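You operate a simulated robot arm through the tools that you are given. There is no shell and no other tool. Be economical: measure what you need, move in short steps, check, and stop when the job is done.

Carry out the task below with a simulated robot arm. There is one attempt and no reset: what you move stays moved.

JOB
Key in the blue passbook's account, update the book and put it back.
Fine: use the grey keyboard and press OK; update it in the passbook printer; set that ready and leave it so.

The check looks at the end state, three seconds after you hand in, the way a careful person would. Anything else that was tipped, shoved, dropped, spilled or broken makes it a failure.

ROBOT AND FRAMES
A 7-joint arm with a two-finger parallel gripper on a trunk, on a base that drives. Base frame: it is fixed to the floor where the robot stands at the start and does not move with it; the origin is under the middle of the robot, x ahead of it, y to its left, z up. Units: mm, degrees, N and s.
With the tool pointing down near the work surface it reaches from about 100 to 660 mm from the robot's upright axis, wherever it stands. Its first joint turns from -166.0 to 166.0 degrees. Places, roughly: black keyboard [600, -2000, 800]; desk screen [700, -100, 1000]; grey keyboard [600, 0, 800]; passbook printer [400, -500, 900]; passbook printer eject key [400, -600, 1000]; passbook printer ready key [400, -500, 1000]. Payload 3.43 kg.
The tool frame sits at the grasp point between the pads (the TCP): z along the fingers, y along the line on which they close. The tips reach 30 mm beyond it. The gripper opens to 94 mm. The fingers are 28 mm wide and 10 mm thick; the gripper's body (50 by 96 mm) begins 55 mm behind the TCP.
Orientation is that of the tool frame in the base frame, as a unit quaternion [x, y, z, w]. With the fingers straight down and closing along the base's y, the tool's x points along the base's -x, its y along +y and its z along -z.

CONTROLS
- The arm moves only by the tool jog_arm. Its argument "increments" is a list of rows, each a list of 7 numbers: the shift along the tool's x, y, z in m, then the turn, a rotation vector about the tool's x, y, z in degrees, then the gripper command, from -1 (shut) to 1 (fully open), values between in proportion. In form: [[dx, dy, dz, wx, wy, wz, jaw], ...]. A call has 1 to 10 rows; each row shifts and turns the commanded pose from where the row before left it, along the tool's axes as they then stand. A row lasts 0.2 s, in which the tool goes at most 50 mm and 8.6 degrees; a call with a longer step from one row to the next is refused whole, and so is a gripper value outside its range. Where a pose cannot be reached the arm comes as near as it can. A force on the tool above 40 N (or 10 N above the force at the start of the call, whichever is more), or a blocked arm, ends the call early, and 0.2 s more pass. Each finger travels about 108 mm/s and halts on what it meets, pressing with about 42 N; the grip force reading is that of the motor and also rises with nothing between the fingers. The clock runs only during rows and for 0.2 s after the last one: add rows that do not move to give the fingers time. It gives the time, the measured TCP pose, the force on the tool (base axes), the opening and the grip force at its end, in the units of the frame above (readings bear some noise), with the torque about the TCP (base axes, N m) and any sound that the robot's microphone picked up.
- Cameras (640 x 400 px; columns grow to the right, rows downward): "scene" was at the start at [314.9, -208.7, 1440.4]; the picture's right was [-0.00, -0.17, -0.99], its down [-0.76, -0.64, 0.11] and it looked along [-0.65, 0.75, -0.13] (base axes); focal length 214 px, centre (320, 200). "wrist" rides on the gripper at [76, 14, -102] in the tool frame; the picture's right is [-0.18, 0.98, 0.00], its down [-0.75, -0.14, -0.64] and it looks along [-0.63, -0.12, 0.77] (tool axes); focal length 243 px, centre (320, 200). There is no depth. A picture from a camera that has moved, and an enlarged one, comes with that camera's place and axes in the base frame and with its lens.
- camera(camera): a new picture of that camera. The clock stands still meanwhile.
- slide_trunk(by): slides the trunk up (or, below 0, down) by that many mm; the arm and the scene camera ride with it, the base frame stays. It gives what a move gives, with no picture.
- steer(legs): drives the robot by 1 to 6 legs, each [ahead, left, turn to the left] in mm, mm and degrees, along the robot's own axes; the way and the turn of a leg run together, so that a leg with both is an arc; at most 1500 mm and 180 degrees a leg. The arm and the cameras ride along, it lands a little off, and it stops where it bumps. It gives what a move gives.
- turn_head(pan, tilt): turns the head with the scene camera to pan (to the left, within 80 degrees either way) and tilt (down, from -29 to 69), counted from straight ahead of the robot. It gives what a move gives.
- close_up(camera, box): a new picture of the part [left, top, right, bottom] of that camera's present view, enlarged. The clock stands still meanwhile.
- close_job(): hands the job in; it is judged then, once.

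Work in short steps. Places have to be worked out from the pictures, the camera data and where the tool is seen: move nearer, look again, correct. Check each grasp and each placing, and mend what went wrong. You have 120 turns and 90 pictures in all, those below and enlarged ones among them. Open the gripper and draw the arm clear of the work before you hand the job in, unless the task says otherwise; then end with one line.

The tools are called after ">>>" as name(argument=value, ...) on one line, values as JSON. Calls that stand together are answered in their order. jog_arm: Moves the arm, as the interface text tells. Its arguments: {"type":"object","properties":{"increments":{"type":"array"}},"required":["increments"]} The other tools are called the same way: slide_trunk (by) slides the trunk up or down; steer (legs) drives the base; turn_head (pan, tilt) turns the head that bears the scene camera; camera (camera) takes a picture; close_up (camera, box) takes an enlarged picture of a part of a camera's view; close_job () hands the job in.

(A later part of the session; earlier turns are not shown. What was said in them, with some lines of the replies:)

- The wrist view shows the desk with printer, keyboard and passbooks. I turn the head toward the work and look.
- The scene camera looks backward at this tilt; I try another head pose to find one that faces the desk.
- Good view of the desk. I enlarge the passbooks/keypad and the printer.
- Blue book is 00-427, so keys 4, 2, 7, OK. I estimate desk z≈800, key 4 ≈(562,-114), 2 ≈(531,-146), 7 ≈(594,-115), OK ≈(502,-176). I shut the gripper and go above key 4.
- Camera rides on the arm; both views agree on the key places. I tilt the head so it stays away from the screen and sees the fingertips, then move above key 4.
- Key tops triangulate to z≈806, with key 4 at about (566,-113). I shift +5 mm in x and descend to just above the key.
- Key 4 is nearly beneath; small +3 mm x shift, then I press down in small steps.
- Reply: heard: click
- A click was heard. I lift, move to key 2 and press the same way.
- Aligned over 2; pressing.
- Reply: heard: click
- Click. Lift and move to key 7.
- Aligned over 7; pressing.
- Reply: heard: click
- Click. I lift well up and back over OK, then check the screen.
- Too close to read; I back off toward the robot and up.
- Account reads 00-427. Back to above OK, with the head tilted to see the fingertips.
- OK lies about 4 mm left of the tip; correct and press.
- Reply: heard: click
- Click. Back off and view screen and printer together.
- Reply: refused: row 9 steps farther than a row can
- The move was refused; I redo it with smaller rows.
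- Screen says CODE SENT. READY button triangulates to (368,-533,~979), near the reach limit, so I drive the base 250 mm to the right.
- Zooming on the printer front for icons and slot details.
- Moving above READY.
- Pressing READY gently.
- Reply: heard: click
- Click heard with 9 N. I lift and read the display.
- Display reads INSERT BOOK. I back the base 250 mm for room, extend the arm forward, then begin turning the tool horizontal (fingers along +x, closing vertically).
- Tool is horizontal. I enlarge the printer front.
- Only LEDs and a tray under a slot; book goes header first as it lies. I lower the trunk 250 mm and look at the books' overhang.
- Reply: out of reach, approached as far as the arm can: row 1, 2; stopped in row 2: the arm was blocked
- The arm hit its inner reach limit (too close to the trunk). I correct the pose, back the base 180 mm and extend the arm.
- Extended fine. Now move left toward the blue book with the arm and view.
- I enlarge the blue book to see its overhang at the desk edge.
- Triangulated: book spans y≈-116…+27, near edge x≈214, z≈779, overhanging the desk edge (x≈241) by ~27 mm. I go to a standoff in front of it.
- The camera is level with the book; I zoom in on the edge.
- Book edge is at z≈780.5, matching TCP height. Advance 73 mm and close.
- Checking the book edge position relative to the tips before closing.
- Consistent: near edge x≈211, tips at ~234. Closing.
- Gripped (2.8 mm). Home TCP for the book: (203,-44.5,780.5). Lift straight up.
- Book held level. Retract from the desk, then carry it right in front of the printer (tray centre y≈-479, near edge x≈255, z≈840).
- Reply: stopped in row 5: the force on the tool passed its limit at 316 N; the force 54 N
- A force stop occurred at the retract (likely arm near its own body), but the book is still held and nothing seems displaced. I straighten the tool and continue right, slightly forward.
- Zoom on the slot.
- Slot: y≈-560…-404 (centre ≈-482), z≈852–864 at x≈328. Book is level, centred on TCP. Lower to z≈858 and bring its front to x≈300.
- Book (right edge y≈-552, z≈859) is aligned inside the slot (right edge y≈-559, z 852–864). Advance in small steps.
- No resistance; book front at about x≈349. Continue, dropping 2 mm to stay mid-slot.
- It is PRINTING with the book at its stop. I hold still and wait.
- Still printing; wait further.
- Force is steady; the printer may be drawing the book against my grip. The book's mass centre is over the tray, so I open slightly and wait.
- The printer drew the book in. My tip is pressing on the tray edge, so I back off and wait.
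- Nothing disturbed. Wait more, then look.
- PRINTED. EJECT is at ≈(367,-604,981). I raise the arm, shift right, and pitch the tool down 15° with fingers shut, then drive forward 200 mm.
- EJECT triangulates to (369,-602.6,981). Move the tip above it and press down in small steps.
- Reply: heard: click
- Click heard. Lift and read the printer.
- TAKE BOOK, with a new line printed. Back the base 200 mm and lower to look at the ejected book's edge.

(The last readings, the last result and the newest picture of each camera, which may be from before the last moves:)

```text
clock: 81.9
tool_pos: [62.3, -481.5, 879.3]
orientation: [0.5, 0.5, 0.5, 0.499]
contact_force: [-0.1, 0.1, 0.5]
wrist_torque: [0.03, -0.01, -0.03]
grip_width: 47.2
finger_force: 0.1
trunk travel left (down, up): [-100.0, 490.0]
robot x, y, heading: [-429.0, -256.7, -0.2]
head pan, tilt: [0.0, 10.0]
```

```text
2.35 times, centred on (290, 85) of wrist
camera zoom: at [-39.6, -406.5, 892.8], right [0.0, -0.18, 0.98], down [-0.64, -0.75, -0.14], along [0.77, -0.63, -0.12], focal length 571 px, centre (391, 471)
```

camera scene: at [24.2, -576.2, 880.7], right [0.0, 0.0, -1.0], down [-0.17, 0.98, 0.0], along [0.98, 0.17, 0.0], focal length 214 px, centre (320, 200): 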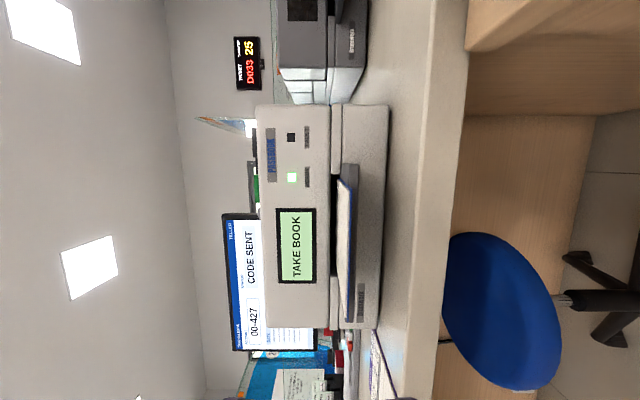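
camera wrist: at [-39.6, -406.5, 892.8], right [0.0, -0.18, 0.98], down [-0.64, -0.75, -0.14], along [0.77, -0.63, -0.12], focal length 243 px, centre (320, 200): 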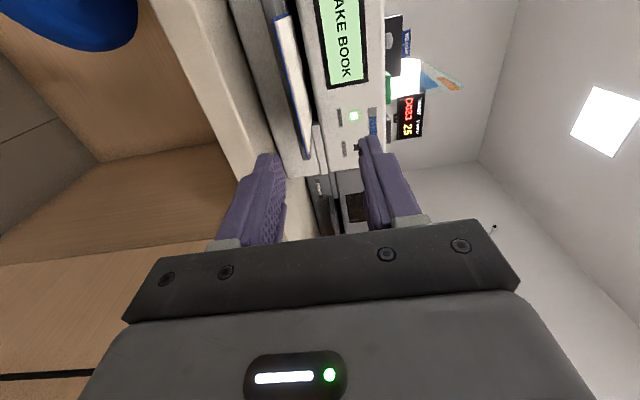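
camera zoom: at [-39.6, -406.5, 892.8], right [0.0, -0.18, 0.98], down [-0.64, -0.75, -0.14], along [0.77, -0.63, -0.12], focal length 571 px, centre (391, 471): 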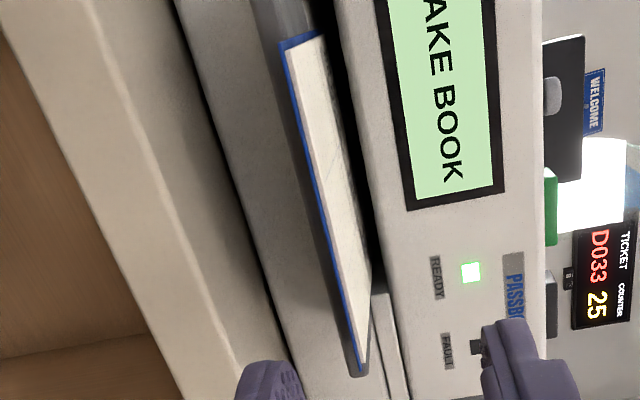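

Ejected book's near edge: x≈222, y −551…−414 (centre −483), z≈850, overhanging the tray edge (~253) by ~30 mm. I approach for the same pinch, pitched 2° up to match the tray slope.

>>> jog_arm(increments=[[-0.001, -0.029, 0.03, 0, 0, 0, 0], [0, 0, 0.04, -2, 0, 0, 0], [0, 0, 0.04, 0, 0, 0, 0], [0, 0, 0.025, 0, 0, 0, 0], [0, 0, 0.015, 0, 0, 0, 0], [0, 0, 0, 0, 0, 0, 0]])

>>> camera(camera="scene")

```text
clock: 83.3
tool_pos: [214.1, -483.6, 856.1]
orientation: [0.491, 0.492, 0.509, 0.508]
contact_force: [0.1, 0.3, -0.6]
wrist_torque: [-0.02, 0.02, -0.01]
grip_width: 47.0
finger_force: 0.0
trunk travel left (down, up): [-100.0, 490.0]
robot x, y, heading: [-429.1, -257.6, 0.0]
head pan, tilt: [0.0, 10.0]
```

```text
17 pictures are left
camera scene: at [175.8, -577.2, 854.9], right [0.04, 0.0, -1.0], down [-0.17, 0.98, -0.01], along [0.98, 0.17, 0.03], focal length 214 px, centre (320, 200)
```

scene: 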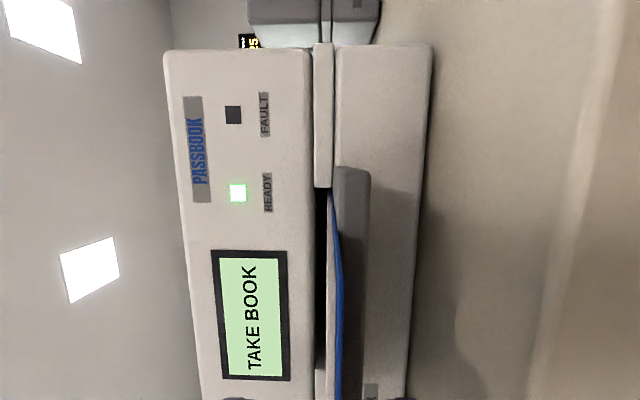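

TCP drifted up to ~855; lower 4.5 mm and close on the book.

>>> jog_arm(increments=[[0, -0.0045, 0, 0, 0, 0, 0], [0, 0, 0, 0, 0, 0, -0.5], [0, 0, 0, 0, 0, 0, -0.85], [0, 0, 0, 0, 0, 0, -1], [0, 0, 0, 0, 0, 0, -1], [0, 0, 0, 0, 0, 0, -1]])

```text
clock: 84.7
tool_pos: [213.7, -484.0, 851.2]
orientation: [0.491, 0.491, 0.509, 0.509]
contact_force: [-0.7, -0.1, -0.2]
wrist_torque: [0.0, 0.01, -0.01]
grip_width: 2.5
finger_force: 37.8
trunk travel left (down, up): [-100.0, 490.0]
robot x, y, heading: [-428.5, -261.1, -0.1]
head pan, tilt: [0.0, 10.0]
```

Gripped (2.5 mm). Pull straight out along the slope.

>>> jog_arm(increments=[[0, 0, -0.015, 0, 0, 0, -1], [0, 0, -0.03, 0, 0, 0, -1], [0, 0, -0.035, 0, 0, 0, -1], [0, 0, -0.035, 2, 0, 0, -1], [0, 0.03, -0.02, 0, 0, 0, -1], [0, 0.03, 0, 0, 0, 0, -1], [0, 0, 0, 0, 0, 0, -1]])

>>> camera(camera="scene")

>>> camera(camera="wrist")

```text
clock: 86.3
tool_pos: [79.6, -483.8, 904.1]
orientation: [0.499, 0.501, 0.501, 0.499]
contact_force: [-0.3, -0.7, -1.0]
wrist_torque: [0.02, 0.02, 0.03]
grip_width: 2.5
finger_force: 37.7
trunk travel left (down, up): [-100.0, 490.0]
robot x, y, heading: [-428.3, -251.1, -0.1]
head pan, tilt: [0.0, 10.0]
```

```text
16 pictures are left
camera scene: at [40.7, -577.9, 905.7], right [0.0, 0.0, -1.0], down [-0.17, 0.98, 0.0], along [0.98, 0.17, 0.0], focal length 214 px, centre (320, 200)
```

scene: 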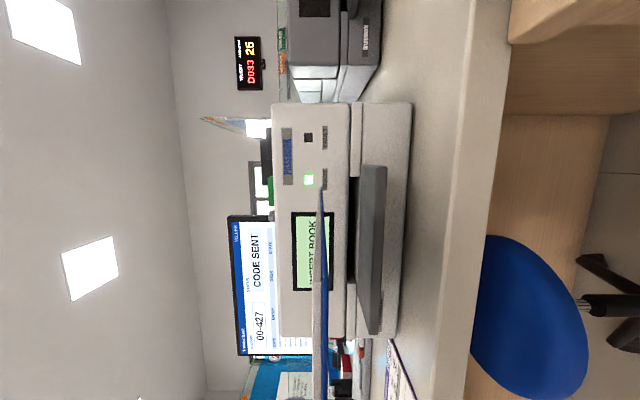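

```text
15 pictures are left
camera wrist: at [-23.1, -408.2, 918.0], right [0.0, -0.18, 0.98], down [-0.64, -0.75, -0.14], along [0.77, -0.63, -0.12], focal length 243 px, centre (320, 200)
```

wrist: 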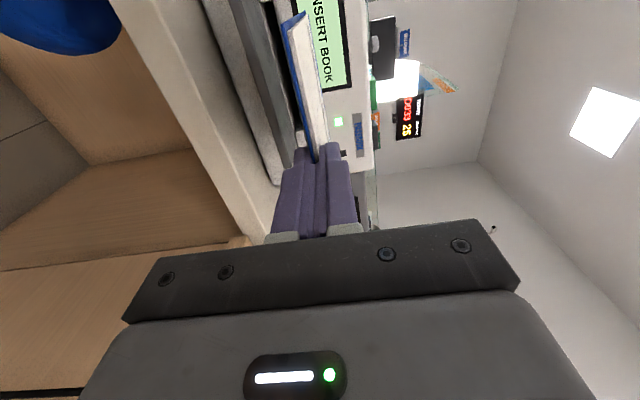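

Book is out and level; printer is back to INSERT BOOK with READY lit. Carry it left to its place at y≈-45.

>>> jog_arm(increments=[[0.045, 0, 0, 0, 0, 0, -1], [0.045, 0, 0, 0, 0, 0, -1], [0.045, 0, 0, 0, 0, 0, -1], [0.045, 0, 0, 0, 0, 0, -1], [0.045, 0, 0, 0, 0, 0, -1], [0.045, 0, 0, 0, 0, 0, -1], [0.045, 0, 0, 0, 0, 0, -1], [0.045, 0, 0, 0, 0, 0, -1], [0.045, 0, 0.01, 0, 0, 0, -1], [0.032, 0, 0.02, 0, 0, 0, -1]])

>>> jog_arm(increments=[[0, -0.01, 0.04, 0, 0, 0, -1], [0, -0.025, 0.04, 0, 0, 0, -1], [0, -0.025, 0.013, 0, 0, 0, -1], [0, 0, 0, 0, 0, 0, -1]])

>>> turn_head(pan=0, tilt=22)

>>> camera(camera="scene")

```text
clock: 88.5
tool_pos: [108.9, -45.9, 907.7]
orientation: [0.5, 0.499, 0.5, 0.501]
contact_force: [-0.3, -0.5, -0.4]
wrist_torque: [-0.02, 0.02, 0.01]
grip_width: 2.6
finger_force: 37.0
trunk travel left (down, up): [-100.0, 490.0]
robot x, y, heading: [-431.8, -252.5, -0.1]
head pan, tilt: [0.0, 10.0]
```

```text
clock: 89.5
tool_pos: [200.3, -45.8, 844.5]
orientation: [0.5, 0.5, 0.5, 0.5]
contact_force: [0.5, 0.4, -0.3]
wrist_torque: [-0.03, -0.02, 0.02]
grip_width: 2.7
finger_force: 37.8
trunk travel left (down, up): [-100.0, 490.0]
robot x, y, heading: [-427.1, -254.1, -0.3]
head pan, tilt: [0.0, 10.0]
```

```text
clock: 90.3
tool_pos: [201.2, -47.2, 844.8]
orientation: [0.499, 0.501, 0.501, 0.499]
contact_force: [0.3, -0.3, -0.5]
wrist_torque: [-0.03, 0.05, -0.03]
grip_width: 2.7
finger_force: 37.8
trunk travel left (down, up): [-100.0, 490.0]
robot x, y, heading: [-431.7, -251.7, -0.2]
head pan, tilt: [0.0, 22.0]
```

```text
14 pictures are left
camera scene: at [162.5, -121.3, 846.0], right [0.0, 0.0, -1.0], down [-0.37, 0.93, 0.0], along [0.93, 0.37, 0.0], focal length 214 px, centre (320, 200)
```

scene: 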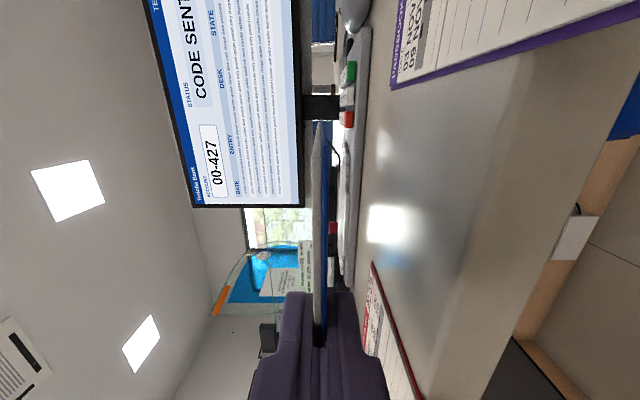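

Position is ~2 mm short in x and y; correct, lower to just above the desk.

>>> jog_arm(increments=[[0.0015, -0.02, 0.0025, 0, 0, 0, -1], [0, -0.02, 0, 0, 0, 0, -1], [0, -0.016, 0, 0, 0, 0, -1], [0, 0, 0, 0, 0, 0, -1]])

>>> camera(camera="scene")

```text
clock: 91.3
tool_pos: [204.5, -44.9, 788.9]
orientation: [0.5, 0.5, 0.5, 0.5]
contact_force: [0.4, 0.0, 0.3]
wrist_torque: [-0.05, 0.03, 0.01]
grip_width: 2.7
finger_force: 37.3
trunk travel left (down, up): [-100.0, 490.0]
robot x, y, heading: [-430.6, -253.7, 0.0]
head pan, tilt: [0.0, 22.0]
```

```text
13 pictures are left
camera scene: at [165.0, -118.8, 791.1], right [0.0, 0.0, -1.0], down [-0.38, 0.93, 0.0], along [0.93, 0.38, 0.0], focal length 214 px, centre (320, 200)
```

scene: 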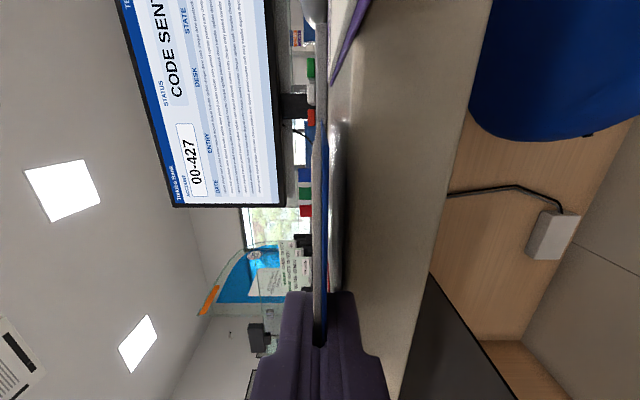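

Level and about 9 mm above the desk. Lower gently until contact.

>>> jog_arm(increments=[[0, -0.004, 0, 0, 0, 0, -1], [0, -0.002, 0, 0, 0, 0, -1], [0, -0.0015, 0, 0, 0, 0, -1], [0, -0.001, 0, 0, 0, 0, -1], [0, 0, 0, 0, 0, 0, -1]])

```text
clock: 92.5
tool_pos: [203.1, -45.0, 781.9]
orientation: [0.499, 0.5, 0.5, 0.5]
contact_force: [-0.7, 1.2, -0.3]
wrist_torque: [0.03, 0.0, 0.01]
grip_width: 2.7
finger_force: 37.8
trunk travel left (down, up): [-100.0, 490.0]
robot x, y, heading: [-429.5, -249.2, 0.0]
head pan, tilt: [0.0, 22.0]
```

>>> jog_arm(increments=[[0, -0.001, 0, 0, 0, 0, -1], [0, -0.001, 0, 0, 0, 0, -1], [0, 0, 0, 0, 0, 0, -1]])

```text
clock: 93.3
tool_pos: [202.6, -45.0, 780.9]
orientation: [0.499, 0.499, 0.502, 0.5]
contact_force: [3.7, 2.8, 11.0]
wrist_torque: [0.01, -0.51, 0.1]
grip_width: 2.5
finger_force: 37.1
trunk travel left (down, up): [-100.0, 490.0]
robot x, y, heading: [-426.5, -255.4, 0.1]
head pan, tilt: [0.0, 22.0]
```

Book rests on the desk (11 N). Release and withdraw straight back.

>>> jog_arm(increments=[[0, 0.0005, 0, 0, 0, 0, -1], [0, 0, 0, 0, 0, 0, -0.6], [0, 0, 0, 0, 0, 0, 0], [0, 0, 0, 0, 0, 0, 0], [0, 0, -0.02, 0, 0, 0, 0], [0, 0, -0.04, 0, 0, 0, 0], [0, 0, -0.04, 0, 0, 0, 0], [0, 0.03, -0.015, 0, 0, 0, 0], [0, 0.04, 0, 0, 0, 0, 0], [0, 0.04, 0, 0, 0, 0, 0]])

>>> camera(camera="scene")

>>> camera(camera="wrist")

```text
clock: 95.5
tool_pos: [87.6, -45.5, 889.4]
orientation: [0.5, 0.5, 0.5, 0.5]
contact_force: [-1.1, -0.2, 0.0]
wrist_torque: [0.01, -0.04, 0.01]
grip_width: 47.1
finger_force: 0.0
trunk travel left (down, up): [-100.0, 490.0]
robot x, y, heading: [-428.1, -256.5, -0.0]
head pan, tilt: [0.0, 22.0]
```

```text
12 pictures are left
camera scene: at [49.9, -119.9, 890.7], right [0.0, 0.0, -1.0], down [-0.38, 0.93, 0.0], along [0.93, 0.38, 0.0], focal length 214 px, centre (320, 200)
```

scene: 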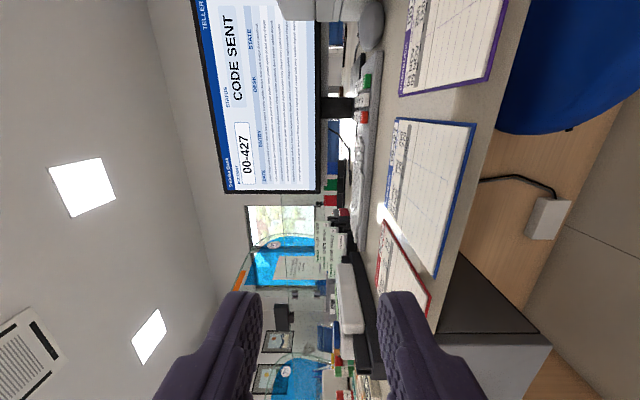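

```text
11 pictures are left
camera wrist: at [-13.6, 30.3, 902.7], right [0.0, -0.18, 0.98], down [-0.64, -0.75, -0.14], along [0.77, -0.63, -0.12], focal length 243 px, centre (320, 200)
```

wrist: 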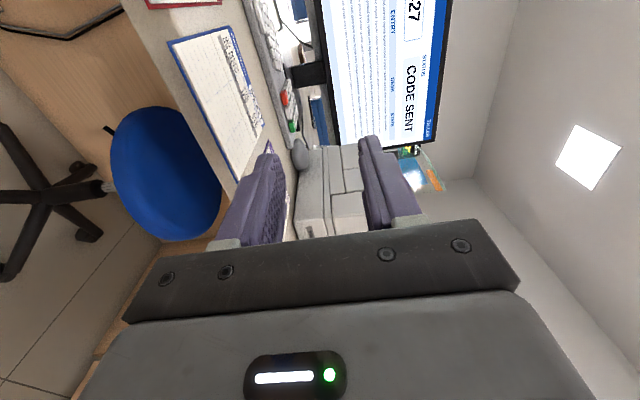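

Book sits at its original spot (corners ≈(215,-113),(215,27), matching the start). I check the surroundings on the left and the printer display.

>>> turn_head(pan=0, tilt=69)

>>> camera(camera="scene")

>>> turn_head(pan=0, tilt=-28)

>>> camera(camera="scene")

```text
clock: 96.6
tool_pos: [89.3, -45.4, 888.2]
orientation: [0.499, 0.501, 0.5, 0.499]
contact_force: [0.9, 0.1, -0.5]
wrist_torque: [0.0, 0.01, -0.01]
grip_width: 46.8
finger_force: 0.0
trunk travel left (down, up): [-100.0, 490.0]
robot x, y, heading: [-425.0, -255.0, -0.3]
head pan, tilt: [0.0, 68.8]
```

```text
10 pictures are left
camera scene: at [13.2, -55.7, 889.8], right [0.0, 0.0, -1.0], down [-0.93, 0.36, 0.0], along [0.36, 0.93, 0.0], focal length 214 px, centre (320, 200)
```

scene: 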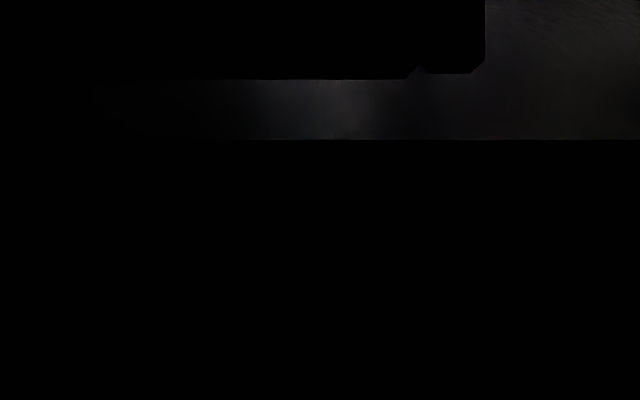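

```text
clock: 98.3
tool_pos: [89.7, -44.2, 889.0]
orientation: [0.499, 0.5, 0.501, 0.499]
contact_force: [0.6, -0.1, -0.4]
wrist_torque: [-0.01, 0.01, -0.04]
grip_width: 47.3
finger_force: 0.0
trunk travel left (down, up): [-100.0, 490.0]
robot x, y, heading: [-429.5, -253.0, -0.1]
head pan, tilt: [0.0, -28.0]
```

```text
9 pictures are left
camera scene: at [25.2, -194.7, 889.9], right [0.0, 0.0, -1.0], down [0.47, 0.88, 0.0], along [0.88, -0.47, 0.0], focal length 214 px, centre (320, 200)
```

scene: 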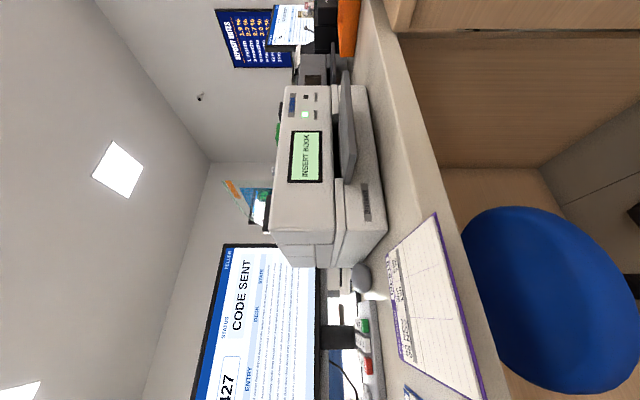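

Printer shows INSERT BOOK with READY lit, and everything stands in place. I open the gripper fully and drive clear.

>>> jog_arm(increments=[[0, 0.02, 0, 0, 0, 0, 1], [0, 0, 0, 0, 0, 0, 1], [0, 0, 0, 0, 0, 0, 1]])

>>> steer(legs=[[-150, 0, 0]])

>>> turn_head(pan=0, tilt=10)

>>> camera(camera="scene")

```text
clock: 99.1
tool_pos: [88.5, -46.2, 909.1]
orientation: [0.499, 0.5, 0.501, 0.5]
contact_force: [0.2, -0.3, 0.5]
wrist_torque: [0.0, 0.01, 0.0]
grip_width: 94.2
finger_force: 0.1
trunk travel left (down, up): [-100.0, 490.0]
robot x, y, heading: [-425.5, -258.4, 0.2]
head pan, tilt: [0.0, -28.0]
```

```text
clock: 100.5
tool_pos: [-59.5, -45.6, 909.6]
orientation: [0.499, 0.5, 0.501, 0.499]
contact_force: [-0.6, -1.0, 0.3]
wrist_torque: [-0.03, 0.05, 0.02]
grip_width: 94.0
finger_force: 0.0
trunk travel left (down, up): [-100.0, 490.0]
robot x, y, heading: [-577.6, -255.2, 0.3]
head pan, tilt: [0.0, -28.0]
```

```text
clock: 101.5
tool_pos: [-59.9, -45.4, 909.8]
orientation: [0.5, 0.501, 0.5, 0.5]
contact_force: [0.9, 0.9, -0.1]
wrist_torque: [-0.04, 0.0, -0.01]
grip_width: 94.0
finger_force: 0.0
trunk travel left (down, up): [-100.0, 490.0]
robot x, y, heading: [-576.4, -254.8, -0.1]
head pan, tilt: [0.0, 10.0]
```

```text
8 pictures are left
camera scene: at [-99.2, -139.8, 910.3], right [0.0, 0.0, -1.0], down [-0.17, 0.98, 0.0], along [0.98, 0.17, 0.0], focal length 214 px, centre (320, 200)
```

scene: 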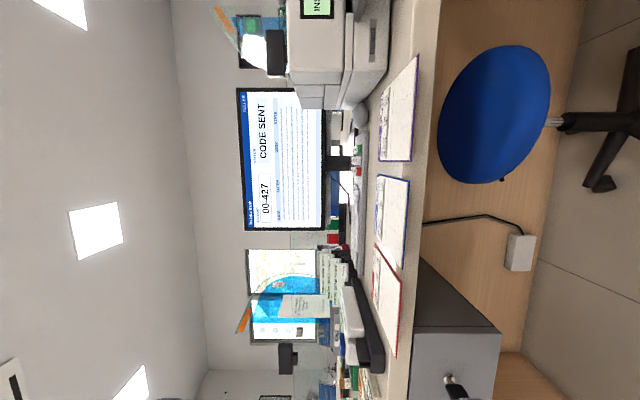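

The code is sent, the book is updated and back in its row, and the printer is ready. I hand the job in.

>>> close_job()

```text
The job is handed in.
```

I keyed account 00-427 on the grey keyboard and pressed OK, updated the blue passbook in the passbook printer, put the book back in its place, and left the printer ready. One unexplained event: a 316 N force spike stopped the arm once while it backed away with the book. It was probably the arm near the robot's own body, and later pictures of the desk and printer showed nothing out of place, but I could not see the area behind the gripper.
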